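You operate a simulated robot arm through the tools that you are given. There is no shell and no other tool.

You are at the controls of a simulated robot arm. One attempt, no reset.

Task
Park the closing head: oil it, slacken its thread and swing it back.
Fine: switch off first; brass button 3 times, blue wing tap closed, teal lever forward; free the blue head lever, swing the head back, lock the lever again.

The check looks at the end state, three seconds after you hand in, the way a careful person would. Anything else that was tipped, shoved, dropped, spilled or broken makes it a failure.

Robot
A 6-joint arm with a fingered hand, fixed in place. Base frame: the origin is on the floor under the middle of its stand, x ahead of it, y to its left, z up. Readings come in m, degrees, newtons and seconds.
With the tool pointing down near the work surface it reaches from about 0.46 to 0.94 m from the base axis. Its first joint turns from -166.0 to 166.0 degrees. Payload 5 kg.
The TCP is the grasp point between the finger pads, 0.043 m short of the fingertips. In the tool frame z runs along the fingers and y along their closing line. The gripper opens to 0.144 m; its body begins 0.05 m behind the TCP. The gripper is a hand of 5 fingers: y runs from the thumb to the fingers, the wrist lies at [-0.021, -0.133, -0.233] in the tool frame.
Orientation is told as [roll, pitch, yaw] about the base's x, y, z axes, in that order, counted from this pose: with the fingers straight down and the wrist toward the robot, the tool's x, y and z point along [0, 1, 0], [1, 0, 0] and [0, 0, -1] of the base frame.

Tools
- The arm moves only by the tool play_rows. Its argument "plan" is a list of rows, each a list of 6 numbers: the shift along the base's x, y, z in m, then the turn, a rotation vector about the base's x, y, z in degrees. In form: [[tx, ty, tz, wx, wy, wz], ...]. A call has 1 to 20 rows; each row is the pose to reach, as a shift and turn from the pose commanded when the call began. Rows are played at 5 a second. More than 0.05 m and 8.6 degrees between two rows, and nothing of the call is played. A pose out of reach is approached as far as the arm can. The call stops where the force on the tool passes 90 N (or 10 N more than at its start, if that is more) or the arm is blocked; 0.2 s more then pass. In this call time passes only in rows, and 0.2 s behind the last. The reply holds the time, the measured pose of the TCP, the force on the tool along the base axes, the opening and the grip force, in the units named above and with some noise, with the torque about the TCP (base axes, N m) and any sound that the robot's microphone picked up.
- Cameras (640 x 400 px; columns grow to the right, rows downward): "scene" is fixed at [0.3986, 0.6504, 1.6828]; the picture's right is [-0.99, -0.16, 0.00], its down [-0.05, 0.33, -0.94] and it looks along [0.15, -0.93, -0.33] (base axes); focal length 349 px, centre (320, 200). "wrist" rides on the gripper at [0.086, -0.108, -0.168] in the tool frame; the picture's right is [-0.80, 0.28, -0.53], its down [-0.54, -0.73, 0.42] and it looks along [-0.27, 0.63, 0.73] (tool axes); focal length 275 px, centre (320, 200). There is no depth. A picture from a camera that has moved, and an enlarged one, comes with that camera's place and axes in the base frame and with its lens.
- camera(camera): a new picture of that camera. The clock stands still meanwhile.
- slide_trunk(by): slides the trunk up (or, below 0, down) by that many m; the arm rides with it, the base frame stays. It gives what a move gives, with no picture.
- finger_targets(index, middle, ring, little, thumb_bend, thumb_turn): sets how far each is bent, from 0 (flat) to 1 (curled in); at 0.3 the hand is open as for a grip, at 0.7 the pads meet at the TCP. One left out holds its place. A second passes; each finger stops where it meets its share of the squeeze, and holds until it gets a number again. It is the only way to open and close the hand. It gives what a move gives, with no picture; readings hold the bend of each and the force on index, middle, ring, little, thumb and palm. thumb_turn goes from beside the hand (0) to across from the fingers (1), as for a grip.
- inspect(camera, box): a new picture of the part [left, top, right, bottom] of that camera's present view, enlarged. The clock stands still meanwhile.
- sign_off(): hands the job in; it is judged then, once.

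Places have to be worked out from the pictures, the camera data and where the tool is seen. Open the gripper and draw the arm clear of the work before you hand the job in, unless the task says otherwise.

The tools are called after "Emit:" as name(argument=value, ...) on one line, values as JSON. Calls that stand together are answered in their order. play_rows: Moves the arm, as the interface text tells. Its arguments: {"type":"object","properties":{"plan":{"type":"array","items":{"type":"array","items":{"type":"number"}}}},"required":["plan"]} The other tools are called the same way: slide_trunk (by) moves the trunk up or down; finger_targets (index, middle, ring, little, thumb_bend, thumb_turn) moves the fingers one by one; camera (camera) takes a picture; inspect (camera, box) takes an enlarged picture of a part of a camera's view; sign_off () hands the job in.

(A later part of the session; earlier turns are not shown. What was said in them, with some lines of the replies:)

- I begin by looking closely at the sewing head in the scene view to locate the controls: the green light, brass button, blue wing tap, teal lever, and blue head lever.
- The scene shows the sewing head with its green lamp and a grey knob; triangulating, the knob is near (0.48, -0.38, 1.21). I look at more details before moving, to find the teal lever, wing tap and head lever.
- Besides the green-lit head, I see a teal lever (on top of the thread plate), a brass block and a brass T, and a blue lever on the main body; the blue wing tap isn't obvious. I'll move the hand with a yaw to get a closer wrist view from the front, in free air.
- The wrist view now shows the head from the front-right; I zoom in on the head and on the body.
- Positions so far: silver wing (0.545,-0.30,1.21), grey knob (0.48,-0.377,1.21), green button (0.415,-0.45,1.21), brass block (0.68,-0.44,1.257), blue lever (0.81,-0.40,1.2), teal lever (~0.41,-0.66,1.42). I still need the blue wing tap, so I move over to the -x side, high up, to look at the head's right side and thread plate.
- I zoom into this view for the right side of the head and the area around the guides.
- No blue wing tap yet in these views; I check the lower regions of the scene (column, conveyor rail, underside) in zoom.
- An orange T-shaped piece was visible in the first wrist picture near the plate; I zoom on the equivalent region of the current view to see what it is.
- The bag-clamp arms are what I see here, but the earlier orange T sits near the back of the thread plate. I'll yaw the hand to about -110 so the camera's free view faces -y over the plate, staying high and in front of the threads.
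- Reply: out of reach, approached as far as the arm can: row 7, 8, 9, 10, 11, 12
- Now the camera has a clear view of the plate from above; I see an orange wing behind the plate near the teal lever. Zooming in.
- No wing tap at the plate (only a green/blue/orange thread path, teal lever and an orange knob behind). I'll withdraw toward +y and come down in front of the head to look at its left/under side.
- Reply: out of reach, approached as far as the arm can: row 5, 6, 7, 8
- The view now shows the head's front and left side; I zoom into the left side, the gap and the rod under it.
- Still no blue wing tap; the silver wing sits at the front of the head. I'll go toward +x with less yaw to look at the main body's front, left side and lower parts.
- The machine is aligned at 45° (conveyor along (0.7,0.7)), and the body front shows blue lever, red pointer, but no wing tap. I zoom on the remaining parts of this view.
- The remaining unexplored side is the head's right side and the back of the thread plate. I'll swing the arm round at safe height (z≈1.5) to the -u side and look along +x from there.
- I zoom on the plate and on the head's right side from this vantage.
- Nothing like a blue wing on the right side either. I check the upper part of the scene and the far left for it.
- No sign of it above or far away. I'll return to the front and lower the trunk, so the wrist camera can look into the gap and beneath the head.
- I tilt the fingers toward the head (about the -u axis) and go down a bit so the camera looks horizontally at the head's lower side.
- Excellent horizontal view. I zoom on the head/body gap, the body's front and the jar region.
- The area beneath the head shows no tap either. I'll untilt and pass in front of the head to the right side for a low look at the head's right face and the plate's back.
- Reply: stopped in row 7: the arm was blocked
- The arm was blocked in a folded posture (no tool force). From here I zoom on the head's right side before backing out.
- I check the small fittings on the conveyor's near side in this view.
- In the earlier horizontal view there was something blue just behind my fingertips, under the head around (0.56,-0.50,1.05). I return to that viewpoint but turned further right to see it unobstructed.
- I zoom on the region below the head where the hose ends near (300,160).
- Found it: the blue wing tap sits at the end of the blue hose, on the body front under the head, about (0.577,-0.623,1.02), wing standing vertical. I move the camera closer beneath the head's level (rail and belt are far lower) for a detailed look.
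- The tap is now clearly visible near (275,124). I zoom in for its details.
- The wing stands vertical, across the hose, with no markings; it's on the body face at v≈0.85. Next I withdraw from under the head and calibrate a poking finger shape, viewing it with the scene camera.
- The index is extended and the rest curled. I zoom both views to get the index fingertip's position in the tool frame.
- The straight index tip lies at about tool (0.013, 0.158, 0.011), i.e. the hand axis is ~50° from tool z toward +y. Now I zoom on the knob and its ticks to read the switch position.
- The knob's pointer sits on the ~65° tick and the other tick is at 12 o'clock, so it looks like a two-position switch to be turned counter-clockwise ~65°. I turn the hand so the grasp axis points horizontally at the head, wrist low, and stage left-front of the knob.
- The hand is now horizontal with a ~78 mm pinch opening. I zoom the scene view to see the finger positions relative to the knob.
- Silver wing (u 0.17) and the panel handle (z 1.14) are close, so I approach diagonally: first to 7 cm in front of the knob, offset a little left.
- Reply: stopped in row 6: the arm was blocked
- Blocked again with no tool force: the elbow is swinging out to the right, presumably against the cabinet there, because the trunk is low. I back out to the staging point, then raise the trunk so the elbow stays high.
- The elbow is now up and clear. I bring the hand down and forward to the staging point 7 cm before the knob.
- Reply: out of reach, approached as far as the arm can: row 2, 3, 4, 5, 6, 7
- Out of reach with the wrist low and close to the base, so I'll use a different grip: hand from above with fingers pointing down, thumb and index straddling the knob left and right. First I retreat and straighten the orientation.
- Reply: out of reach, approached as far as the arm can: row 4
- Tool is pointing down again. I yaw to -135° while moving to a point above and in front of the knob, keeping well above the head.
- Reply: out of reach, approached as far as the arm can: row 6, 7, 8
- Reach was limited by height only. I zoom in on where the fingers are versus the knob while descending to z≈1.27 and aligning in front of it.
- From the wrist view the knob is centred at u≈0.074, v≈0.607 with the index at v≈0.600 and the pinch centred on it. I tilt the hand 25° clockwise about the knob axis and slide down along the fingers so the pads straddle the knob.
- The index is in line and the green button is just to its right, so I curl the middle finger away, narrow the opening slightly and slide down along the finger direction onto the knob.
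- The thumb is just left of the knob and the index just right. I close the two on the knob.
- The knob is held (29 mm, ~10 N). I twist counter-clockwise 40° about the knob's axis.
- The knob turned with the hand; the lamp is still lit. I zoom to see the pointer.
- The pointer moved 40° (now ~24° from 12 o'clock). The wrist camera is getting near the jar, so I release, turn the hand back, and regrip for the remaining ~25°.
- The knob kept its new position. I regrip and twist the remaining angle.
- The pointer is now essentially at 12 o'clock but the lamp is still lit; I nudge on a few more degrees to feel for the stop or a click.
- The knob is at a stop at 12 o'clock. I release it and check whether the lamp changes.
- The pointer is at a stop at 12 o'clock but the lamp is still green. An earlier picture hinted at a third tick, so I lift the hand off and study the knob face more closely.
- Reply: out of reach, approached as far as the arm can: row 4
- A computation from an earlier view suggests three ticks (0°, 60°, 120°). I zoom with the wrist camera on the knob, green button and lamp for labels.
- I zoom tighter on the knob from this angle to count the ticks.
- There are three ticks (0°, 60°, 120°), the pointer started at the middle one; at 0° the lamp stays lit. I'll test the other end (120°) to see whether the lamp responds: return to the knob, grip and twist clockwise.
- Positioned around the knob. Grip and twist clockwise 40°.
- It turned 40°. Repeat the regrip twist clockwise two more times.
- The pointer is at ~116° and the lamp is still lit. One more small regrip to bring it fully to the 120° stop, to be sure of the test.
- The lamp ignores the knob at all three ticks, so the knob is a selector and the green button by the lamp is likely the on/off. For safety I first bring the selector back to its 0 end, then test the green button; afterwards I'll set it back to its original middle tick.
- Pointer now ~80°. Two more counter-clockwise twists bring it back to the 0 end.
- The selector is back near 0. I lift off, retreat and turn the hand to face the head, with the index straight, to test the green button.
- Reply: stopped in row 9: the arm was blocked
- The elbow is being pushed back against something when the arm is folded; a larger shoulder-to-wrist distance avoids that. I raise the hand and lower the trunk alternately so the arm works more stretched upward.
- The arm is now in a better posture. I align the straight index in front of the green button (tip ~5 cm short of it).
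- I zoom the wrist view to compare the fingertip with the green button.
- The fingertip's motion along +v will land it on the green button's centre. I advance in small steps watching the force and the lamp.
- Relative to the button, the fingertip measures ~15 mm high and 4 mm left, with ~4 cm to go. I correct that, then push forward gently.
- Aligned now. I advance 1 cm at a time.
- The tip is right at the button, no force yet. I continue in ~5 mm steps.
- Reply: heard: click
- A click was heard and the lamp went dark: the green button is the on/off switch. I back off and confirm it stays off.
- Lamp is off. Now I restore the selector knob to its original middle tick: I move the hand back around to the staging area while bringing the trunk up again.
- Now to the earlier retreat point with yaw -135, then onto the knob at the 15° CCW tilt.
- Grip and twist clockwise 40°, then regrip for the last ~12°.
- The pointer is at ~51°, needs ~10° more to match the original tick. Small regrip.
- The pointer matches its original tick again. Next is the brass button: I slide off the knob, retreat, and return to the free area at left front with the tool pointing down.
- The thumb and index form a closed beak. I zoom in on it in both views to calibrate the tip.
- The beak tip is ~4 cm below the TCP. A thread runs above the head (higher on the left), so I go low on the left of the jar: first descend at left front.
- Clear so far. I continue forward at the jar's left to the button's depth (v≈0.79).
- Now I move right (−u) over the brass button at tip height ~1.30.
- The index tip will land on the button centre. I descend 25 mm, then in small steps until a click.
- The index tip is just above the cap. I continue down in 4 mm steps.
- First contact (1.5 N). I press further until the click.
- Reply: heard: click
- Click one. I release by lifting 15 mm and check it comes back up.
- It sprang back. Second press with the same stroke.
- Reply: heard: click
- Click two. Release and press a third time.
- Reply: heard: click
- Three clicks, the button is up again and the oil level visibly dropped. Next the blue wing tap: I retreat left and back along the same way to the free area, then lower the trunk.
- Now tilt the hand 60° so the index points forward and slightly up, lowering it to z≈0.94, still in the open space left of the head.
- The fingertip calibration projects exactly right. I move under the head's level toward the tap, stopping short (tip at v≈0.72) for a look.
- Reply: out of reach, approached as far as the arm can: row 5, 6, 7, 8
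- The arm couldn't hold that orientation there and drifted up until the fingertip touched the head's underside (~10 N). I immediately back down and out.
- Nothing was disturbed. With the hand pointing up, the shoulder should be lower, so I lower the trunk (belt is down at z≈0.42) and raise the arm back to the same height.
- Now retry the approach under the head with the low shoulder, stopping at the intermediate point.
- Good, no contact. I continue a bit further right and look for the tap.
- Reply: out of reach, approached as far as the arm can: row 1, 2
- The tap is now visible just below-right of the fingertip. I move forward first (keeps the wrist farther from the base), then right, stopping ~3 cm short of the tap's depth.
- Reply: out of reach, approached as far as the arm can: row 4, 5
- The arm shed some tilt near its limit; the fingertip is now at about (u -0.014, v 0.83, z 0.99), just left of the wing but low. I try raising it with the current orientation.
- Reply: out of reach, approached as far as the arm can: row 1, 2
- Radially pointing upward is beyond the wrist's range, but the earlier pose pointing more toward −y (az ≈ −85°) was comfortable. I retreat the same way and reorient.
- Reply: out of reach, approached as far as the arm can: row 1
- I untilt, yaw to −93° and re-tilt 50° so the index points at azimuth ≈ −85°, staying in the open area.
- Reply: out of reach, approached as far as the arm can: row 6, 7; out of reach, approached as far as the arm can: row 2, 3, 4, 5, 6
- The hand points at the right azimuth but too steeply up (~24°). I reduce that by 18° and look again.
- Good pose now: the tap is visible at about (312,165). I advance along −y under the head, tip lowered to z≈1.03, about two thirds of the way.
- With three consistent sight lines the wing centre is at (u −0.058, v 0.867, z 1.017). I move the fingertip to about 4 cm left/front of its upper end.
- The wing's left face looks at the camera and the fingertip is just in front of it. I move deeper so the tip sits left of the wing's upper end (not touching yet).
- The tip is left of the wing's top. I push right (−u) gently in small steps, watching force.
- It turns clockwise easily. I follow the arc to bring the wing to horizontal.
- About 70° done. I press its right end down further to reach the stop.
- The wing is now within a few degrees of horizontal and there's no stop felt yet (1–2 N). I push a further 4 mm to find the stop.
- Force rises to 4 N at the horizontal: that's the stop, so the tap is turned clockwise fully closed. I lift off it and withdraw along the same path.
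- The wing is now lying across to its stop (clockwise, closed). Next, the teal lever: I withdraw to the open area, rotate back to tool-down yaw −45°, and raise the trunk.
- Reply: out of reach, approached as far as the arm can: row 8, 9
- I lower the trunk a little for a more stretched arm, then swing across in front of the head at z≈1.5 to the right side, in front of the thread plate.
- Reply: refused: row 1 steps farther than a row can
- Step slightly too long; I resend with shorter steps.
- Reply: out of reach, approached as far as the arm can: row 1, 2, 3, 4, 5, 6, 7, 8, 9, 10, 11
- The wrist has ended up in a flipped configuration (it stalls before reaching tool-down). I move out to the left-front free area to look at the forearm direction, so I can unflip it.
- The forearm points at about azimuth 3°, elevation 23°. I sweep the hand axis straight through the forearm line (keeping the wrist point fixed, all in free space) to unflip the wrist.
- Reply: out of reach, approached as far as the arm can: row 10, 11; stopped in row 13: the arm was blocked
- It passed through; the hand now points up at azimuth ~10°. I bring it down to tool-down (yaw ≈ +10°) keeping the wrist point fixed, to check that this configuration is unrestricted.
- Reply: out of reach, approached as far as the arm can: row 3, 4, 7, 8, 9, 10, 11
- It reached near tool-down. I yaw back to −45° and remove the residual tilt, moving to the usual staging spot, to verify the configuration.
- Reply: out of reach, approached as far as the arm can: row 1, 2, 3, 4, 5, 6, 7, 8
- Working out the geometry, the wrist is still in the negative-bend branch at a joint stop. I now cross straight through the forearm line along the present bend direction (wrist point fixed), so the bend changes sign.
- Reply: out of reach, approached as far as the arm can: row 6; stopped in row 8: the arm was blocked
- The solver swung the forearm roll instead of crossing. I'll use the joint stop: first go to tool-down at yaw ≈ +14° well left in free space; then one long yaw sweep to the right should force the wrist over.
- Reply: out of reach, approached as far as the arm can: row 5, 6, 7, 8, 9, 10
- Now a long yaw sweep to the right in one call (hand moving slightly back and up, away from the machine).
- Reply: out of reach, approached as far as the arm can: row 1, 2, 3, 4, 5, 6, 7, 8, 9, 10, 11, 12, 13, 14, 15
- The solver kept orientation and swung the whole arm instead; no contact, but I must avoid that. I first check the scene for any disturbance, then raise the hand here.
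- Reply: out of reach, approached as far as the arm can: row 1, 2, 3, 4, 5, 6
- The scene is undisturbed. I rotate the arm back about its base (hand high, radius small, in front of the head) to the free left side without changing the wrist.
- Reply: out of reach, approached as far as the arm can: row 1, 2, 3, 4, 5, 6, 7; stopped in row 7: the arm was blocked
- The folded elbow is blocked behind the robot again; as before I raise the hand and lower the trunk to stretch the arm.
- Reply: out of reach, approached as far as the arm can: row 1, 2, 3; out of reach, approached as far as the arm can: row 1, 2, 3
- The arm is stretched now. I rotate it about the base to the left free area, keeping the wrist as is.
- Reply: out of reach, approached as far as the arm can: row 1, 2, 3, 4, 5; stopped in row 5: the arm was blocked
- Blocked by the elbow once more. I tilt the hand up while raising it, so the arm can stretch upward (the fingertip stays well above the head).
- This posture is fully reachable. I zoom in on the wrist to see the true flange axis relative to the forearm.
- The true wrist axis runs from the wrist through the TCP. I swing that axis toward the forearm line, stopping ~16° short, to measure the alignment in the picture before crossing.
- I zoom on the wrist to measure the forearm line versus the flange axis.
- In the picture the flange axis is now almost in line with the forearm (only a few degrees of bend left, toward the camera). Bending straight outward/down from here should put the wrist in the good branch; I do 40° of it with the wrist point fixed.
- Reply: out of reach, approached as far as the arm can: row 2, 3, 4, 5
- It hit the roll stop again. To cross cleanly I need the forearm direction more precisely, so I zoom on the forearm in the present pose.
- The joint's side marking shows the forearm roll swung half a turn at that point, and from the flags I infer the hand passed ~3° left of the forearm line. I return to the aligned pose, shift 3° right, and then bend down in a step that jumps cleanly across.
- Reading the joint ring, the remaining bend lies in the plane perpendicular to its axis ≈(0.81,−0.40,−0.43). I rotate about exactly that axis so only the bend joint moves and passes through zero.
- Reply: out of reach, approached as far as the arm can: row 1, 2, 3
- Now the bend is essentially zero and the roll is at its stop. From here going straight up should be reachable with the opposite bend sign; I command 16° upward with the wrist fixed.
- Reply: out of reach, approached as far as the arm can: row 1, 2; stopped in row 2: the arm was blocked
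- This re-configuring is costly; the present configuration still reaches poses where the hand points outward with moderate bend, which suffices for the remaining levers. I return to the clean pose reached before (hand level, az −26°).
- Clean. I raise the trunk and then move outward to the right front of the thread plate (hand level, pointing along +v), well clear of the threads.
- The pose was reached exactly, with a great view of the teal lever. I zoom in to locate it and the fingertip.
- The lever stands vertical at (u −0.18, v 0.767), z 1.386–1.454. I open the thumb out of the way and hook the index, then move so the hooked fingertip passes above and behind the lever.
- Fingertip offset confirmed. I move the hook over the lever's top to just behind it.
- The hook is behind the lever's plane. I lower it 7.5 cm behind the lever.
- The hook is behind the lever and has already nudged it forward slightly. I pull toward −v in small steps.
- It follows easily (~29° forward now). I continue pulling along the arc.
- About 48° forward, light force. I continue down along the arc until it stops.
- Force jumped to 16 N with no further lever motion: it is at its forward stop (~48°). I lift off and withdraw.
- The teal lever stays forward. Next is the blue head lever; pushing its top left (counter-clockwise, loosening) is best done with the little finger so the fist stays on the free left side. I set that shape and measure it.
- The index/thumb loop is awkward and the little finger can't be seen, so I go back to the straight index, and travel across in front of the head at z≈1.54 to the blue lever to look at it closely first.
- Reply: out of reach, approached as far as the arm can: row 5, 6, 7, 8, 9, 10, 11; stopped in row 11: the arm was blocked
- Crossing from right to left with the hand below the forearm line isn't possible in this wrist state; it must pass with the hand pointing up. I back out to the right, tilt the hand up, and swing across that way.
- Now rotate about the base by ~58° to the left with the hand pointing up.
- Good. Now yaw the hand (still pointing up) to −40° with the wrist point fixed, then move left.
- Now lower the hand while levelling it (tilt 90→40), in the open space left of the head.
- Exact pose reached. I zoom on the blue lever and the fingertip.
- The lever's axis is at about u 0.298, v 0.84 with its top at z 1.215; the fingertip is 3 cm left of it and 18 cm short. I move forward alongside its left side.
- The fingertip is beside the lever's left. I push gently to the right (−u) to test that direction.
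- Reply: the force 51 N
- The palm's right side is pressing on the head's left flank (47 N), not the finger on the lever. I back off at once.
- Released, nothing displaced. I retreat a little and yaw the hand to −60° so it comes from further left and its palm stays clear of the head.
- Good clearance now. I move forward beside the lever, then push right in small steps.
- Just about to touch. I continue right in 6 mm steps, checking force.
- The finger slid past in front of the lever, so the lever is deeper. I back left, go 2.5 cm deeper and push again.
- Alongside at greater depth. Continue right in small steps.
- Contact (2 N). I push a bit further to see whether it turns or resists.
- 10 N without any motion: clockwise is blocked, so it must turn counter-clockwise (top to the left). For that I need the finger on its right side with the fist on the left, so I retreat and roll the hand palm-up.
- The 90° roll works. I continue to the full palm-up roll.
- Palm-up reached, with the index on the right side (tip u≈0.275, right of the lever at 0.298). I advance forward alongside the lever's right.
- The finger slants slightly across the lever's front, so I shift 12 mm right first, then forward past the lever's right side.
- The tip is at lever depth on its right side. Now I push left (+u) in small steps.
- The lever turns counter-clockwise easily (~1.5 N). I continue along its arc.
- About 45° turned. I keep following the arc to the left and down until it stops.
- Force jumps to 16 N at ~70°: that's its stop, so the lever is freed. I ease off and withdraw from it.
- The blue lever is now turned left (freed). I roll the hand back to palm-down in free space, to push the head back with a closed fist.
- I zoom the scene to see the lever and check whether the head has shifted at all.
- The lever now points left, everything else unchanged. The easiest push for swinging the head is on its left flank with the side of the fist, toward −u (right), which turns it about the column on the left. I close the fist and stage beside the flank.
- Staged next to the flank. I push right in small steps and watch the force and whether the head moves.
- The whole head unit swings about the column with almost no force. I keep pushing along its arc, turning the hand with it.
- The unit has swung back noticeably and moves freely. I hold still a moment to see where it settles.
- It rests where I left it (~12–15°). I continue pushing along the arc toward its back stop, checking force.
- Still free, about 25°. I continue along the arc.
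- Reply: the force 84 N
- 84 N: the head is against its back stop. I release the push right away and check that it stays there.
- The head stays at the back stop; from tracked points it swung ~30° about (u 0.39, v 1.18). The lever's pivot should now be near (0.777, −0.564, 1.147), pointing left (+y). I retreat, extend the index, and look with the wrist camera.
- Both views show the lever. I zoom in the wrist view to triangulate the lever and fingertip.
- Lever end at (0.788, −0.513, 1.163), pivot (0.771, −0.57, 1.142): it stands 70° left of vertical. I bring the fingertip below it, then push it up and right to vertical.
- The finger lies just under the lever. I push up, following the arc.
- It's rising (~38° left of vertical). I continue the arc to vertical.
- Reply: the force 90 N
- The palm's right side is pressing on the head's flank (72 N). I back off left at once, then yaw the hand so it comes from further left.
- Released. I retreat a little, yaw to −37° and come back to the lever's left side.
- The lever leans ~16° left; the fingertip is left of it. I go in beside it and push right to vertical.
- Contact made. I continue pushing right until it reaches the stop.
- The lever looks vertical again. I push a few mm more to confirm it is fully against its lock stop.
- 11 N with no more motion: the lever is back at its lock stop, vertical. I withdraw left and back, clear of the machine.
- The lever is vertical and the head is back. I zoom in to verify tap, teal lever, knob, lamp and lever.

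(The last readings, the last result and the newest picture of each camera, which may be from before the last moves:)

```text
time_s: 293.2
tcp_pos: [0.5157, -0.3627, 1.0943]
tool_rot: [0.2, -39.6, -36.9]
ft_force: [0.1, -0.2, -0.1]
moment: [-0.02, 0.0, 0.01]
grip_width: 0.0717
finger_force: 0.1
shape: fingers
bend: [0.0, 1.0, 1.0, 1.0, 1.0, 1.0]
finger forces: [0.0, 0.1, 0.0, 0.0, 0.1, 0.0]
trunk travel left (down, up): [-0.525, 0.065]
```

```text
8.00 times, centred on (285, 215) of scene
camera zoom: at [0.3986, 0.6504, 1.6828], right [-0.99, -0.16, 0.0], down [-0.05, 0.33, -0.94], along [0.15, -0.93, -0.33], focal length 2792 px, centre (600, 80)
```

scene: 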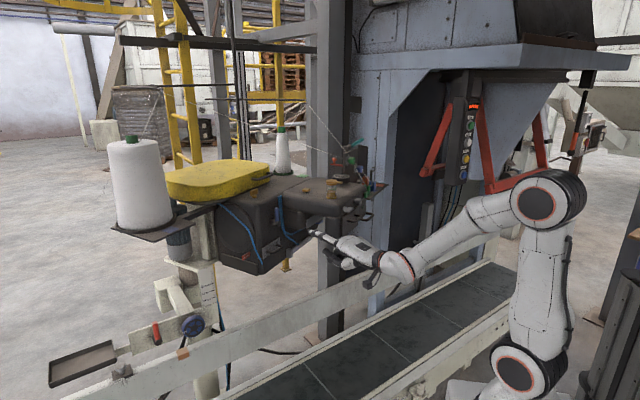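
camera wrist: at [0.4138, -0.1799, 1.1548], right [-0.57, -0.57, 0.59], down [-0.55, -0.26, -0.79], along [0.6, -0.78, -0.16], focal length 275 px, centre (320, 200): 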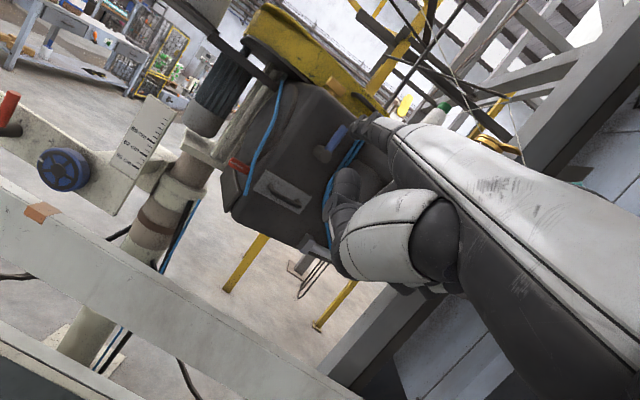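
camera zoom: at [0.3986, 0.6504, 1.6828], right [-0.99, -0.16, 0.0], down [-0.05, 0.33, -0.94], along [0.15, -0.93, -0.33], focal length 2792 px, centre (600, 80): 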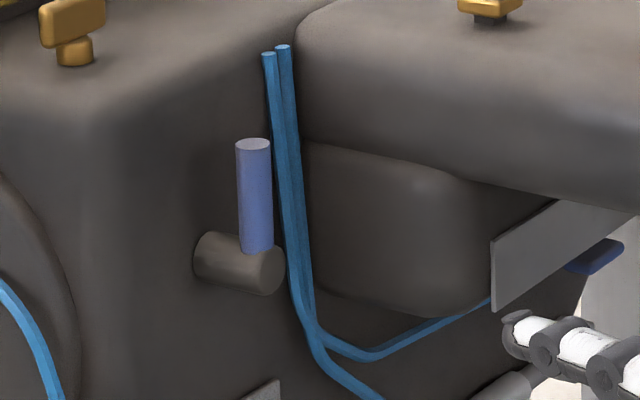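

All states look right: lever vertical, head back, tap turned to its closed stop, teal lever forward, lamp dark. I swing the arm away to the left-front free space and open the hand.

Emit:
play_rows(plan=[[0.027, 0.0418, 0, 0, 0, 4.5], [0.0505, 0.0853, 0, 0, 0, 9], [0.0705, 0.1306, 0, 0, 0, 13.5], [0.0869, 0.1773, 0, 0, 0, 18], [0.0996, 0.2252, 0, 0, 0, 22.5], [0.1085, 0.2739, 0, 0, 0, 27]])

Emit:
finger_targets(index=0.3, middle=0.3, ring=0.3, little=0.3, thumb_bend=0.3, thumb_turn=1.0)

Emit:
camera(camera="scene")

Emit:
inspect(camera="scene", box=[100, 90, 420, 300])

Emit:
inspect(camera="scene", box=[330, 190, 400, 240])

```text
time_s: 294.6
tcp_pos: [0.6253, -0.0868, 1.0935]
tool_rot: [0.2, -39.7, -9.6]
ft_force: [0.5, 0.0, 0.4]
moment: [0.01, 0.03, 0.02]
grip_width: 0.0716
finger_force: 0.1
shape: fingers
bend: [0.0, 1.0, 1.0, 1.0, 1.0, 1.0]
finger forces: [0.1, 0.1, 0.1, 0.0, 0.0, 0.1]
trunk travel left (down, up): [-0.525, 0.065]
```

```text
time_s: 295.6
tcp_pos: [0.6259, -0.0864, 1.0931]
tool_rot: [0.1, -39.5, -9.8]
ft_force: [-0.8, 0.5, -0.1]
moment: [-0.03, -0.05, -0.03]
grip_width: 0.1494
finger_force: 0.1
shape: fingers
bend: [0.3, 0.3, 0.3, 0.3, 0.3, 0.98]
finger forces: [0.0, 0.1, 0.1, 0.0, 0.1, 0.1]
trunk travel left (down, up): [-0.525, 0.065]
```

```text
taken
```

scene: 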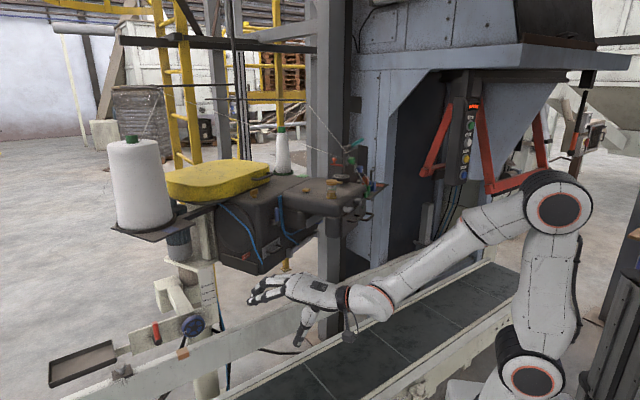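

```text
1.90 times, centred on (260, 195) of scene
camera zoom: at [0.3986, 0.6504, 1.6828], right [-0.99, -0.16, 0.0], down [-0.05, 0.33, -0.94], along [0.15, -0.93, -0.33], focal length 665 px, centre (434, 210)
```

zoom: 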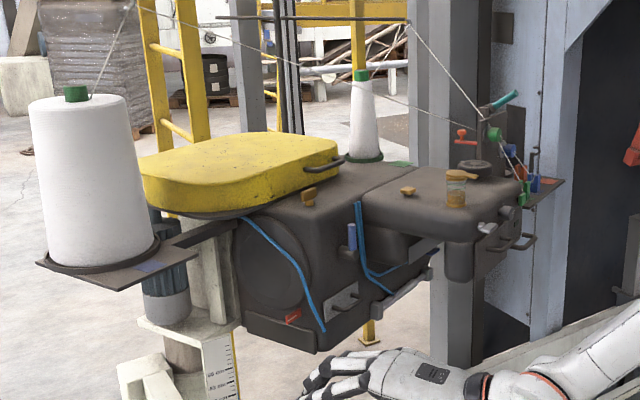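

```text
8.00 times, centred on (365, 215) of scene
camera zoom: at [0.3986, 0.6504, 1.6828], right [-0.99, -0.16, 0.0], down [-0.05, 0.33, -0.94], along [0.15, -0.93, -0.33], focal length 2792 px, centre (-40, 80)
```

zoom: 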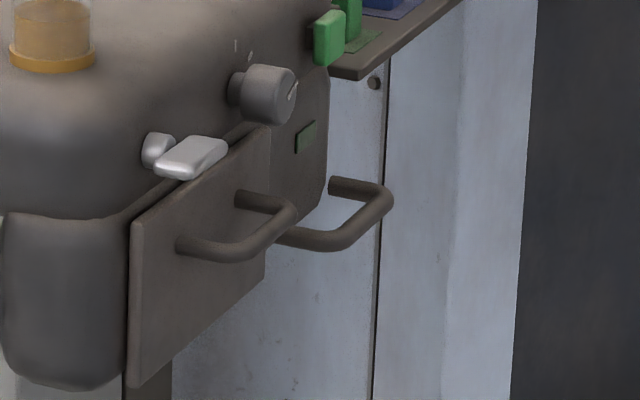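

Final check: lamp dark, selector back on its original tick, oil button up, tap at its clockwise (closed) stop, teal lever forward, head at its back stop, blue lever vertical/locked, hand open and clear. I hand the job in.

Emit:
sign_off()

```text
The job is handed in.
```

I handed the job in with every step done. The one I'm least sure of is which way the blue tap closes.

| Step | End state |
|---|---|
| Switch off | The green button is the on/off switch. I pressed it once, heard a click, and the lamp stayed dark. |
| Oil | Brass button pressed three times, with a click each time. The oil level in the jar dropped. |
| Blue wing tap | Turned clockwise from vertical to its stop, so the wing now lies level. |
| Teal lever | Pulled towards the conveyor side, to its stop. |
| Head | Swung back about 30° against its stop. It stayed there. |
| Blue head lever | Turned left to free the head, then back upright against its stop to lock it. |

- **Tap:** it has no markings. I took clockwise as closed. The wing now lies in line with the blue hose; on some valves that means open.
- **Grey knob:** I first took the knob on the head front for the switch and turned it through its range. I set it back to its original middle mark by eye.
- **Unintended contact:** the side of my hand pressed the head's left side twice, at about 50 N and 70–80 N. A fingertip also touched its underside at about 10 N. Nothing visibly moved from any of these. I swung the head itself by pushing on that side; the push peaked at about 84 N at the stop.

The hand is open and the arm is clear of the machine.
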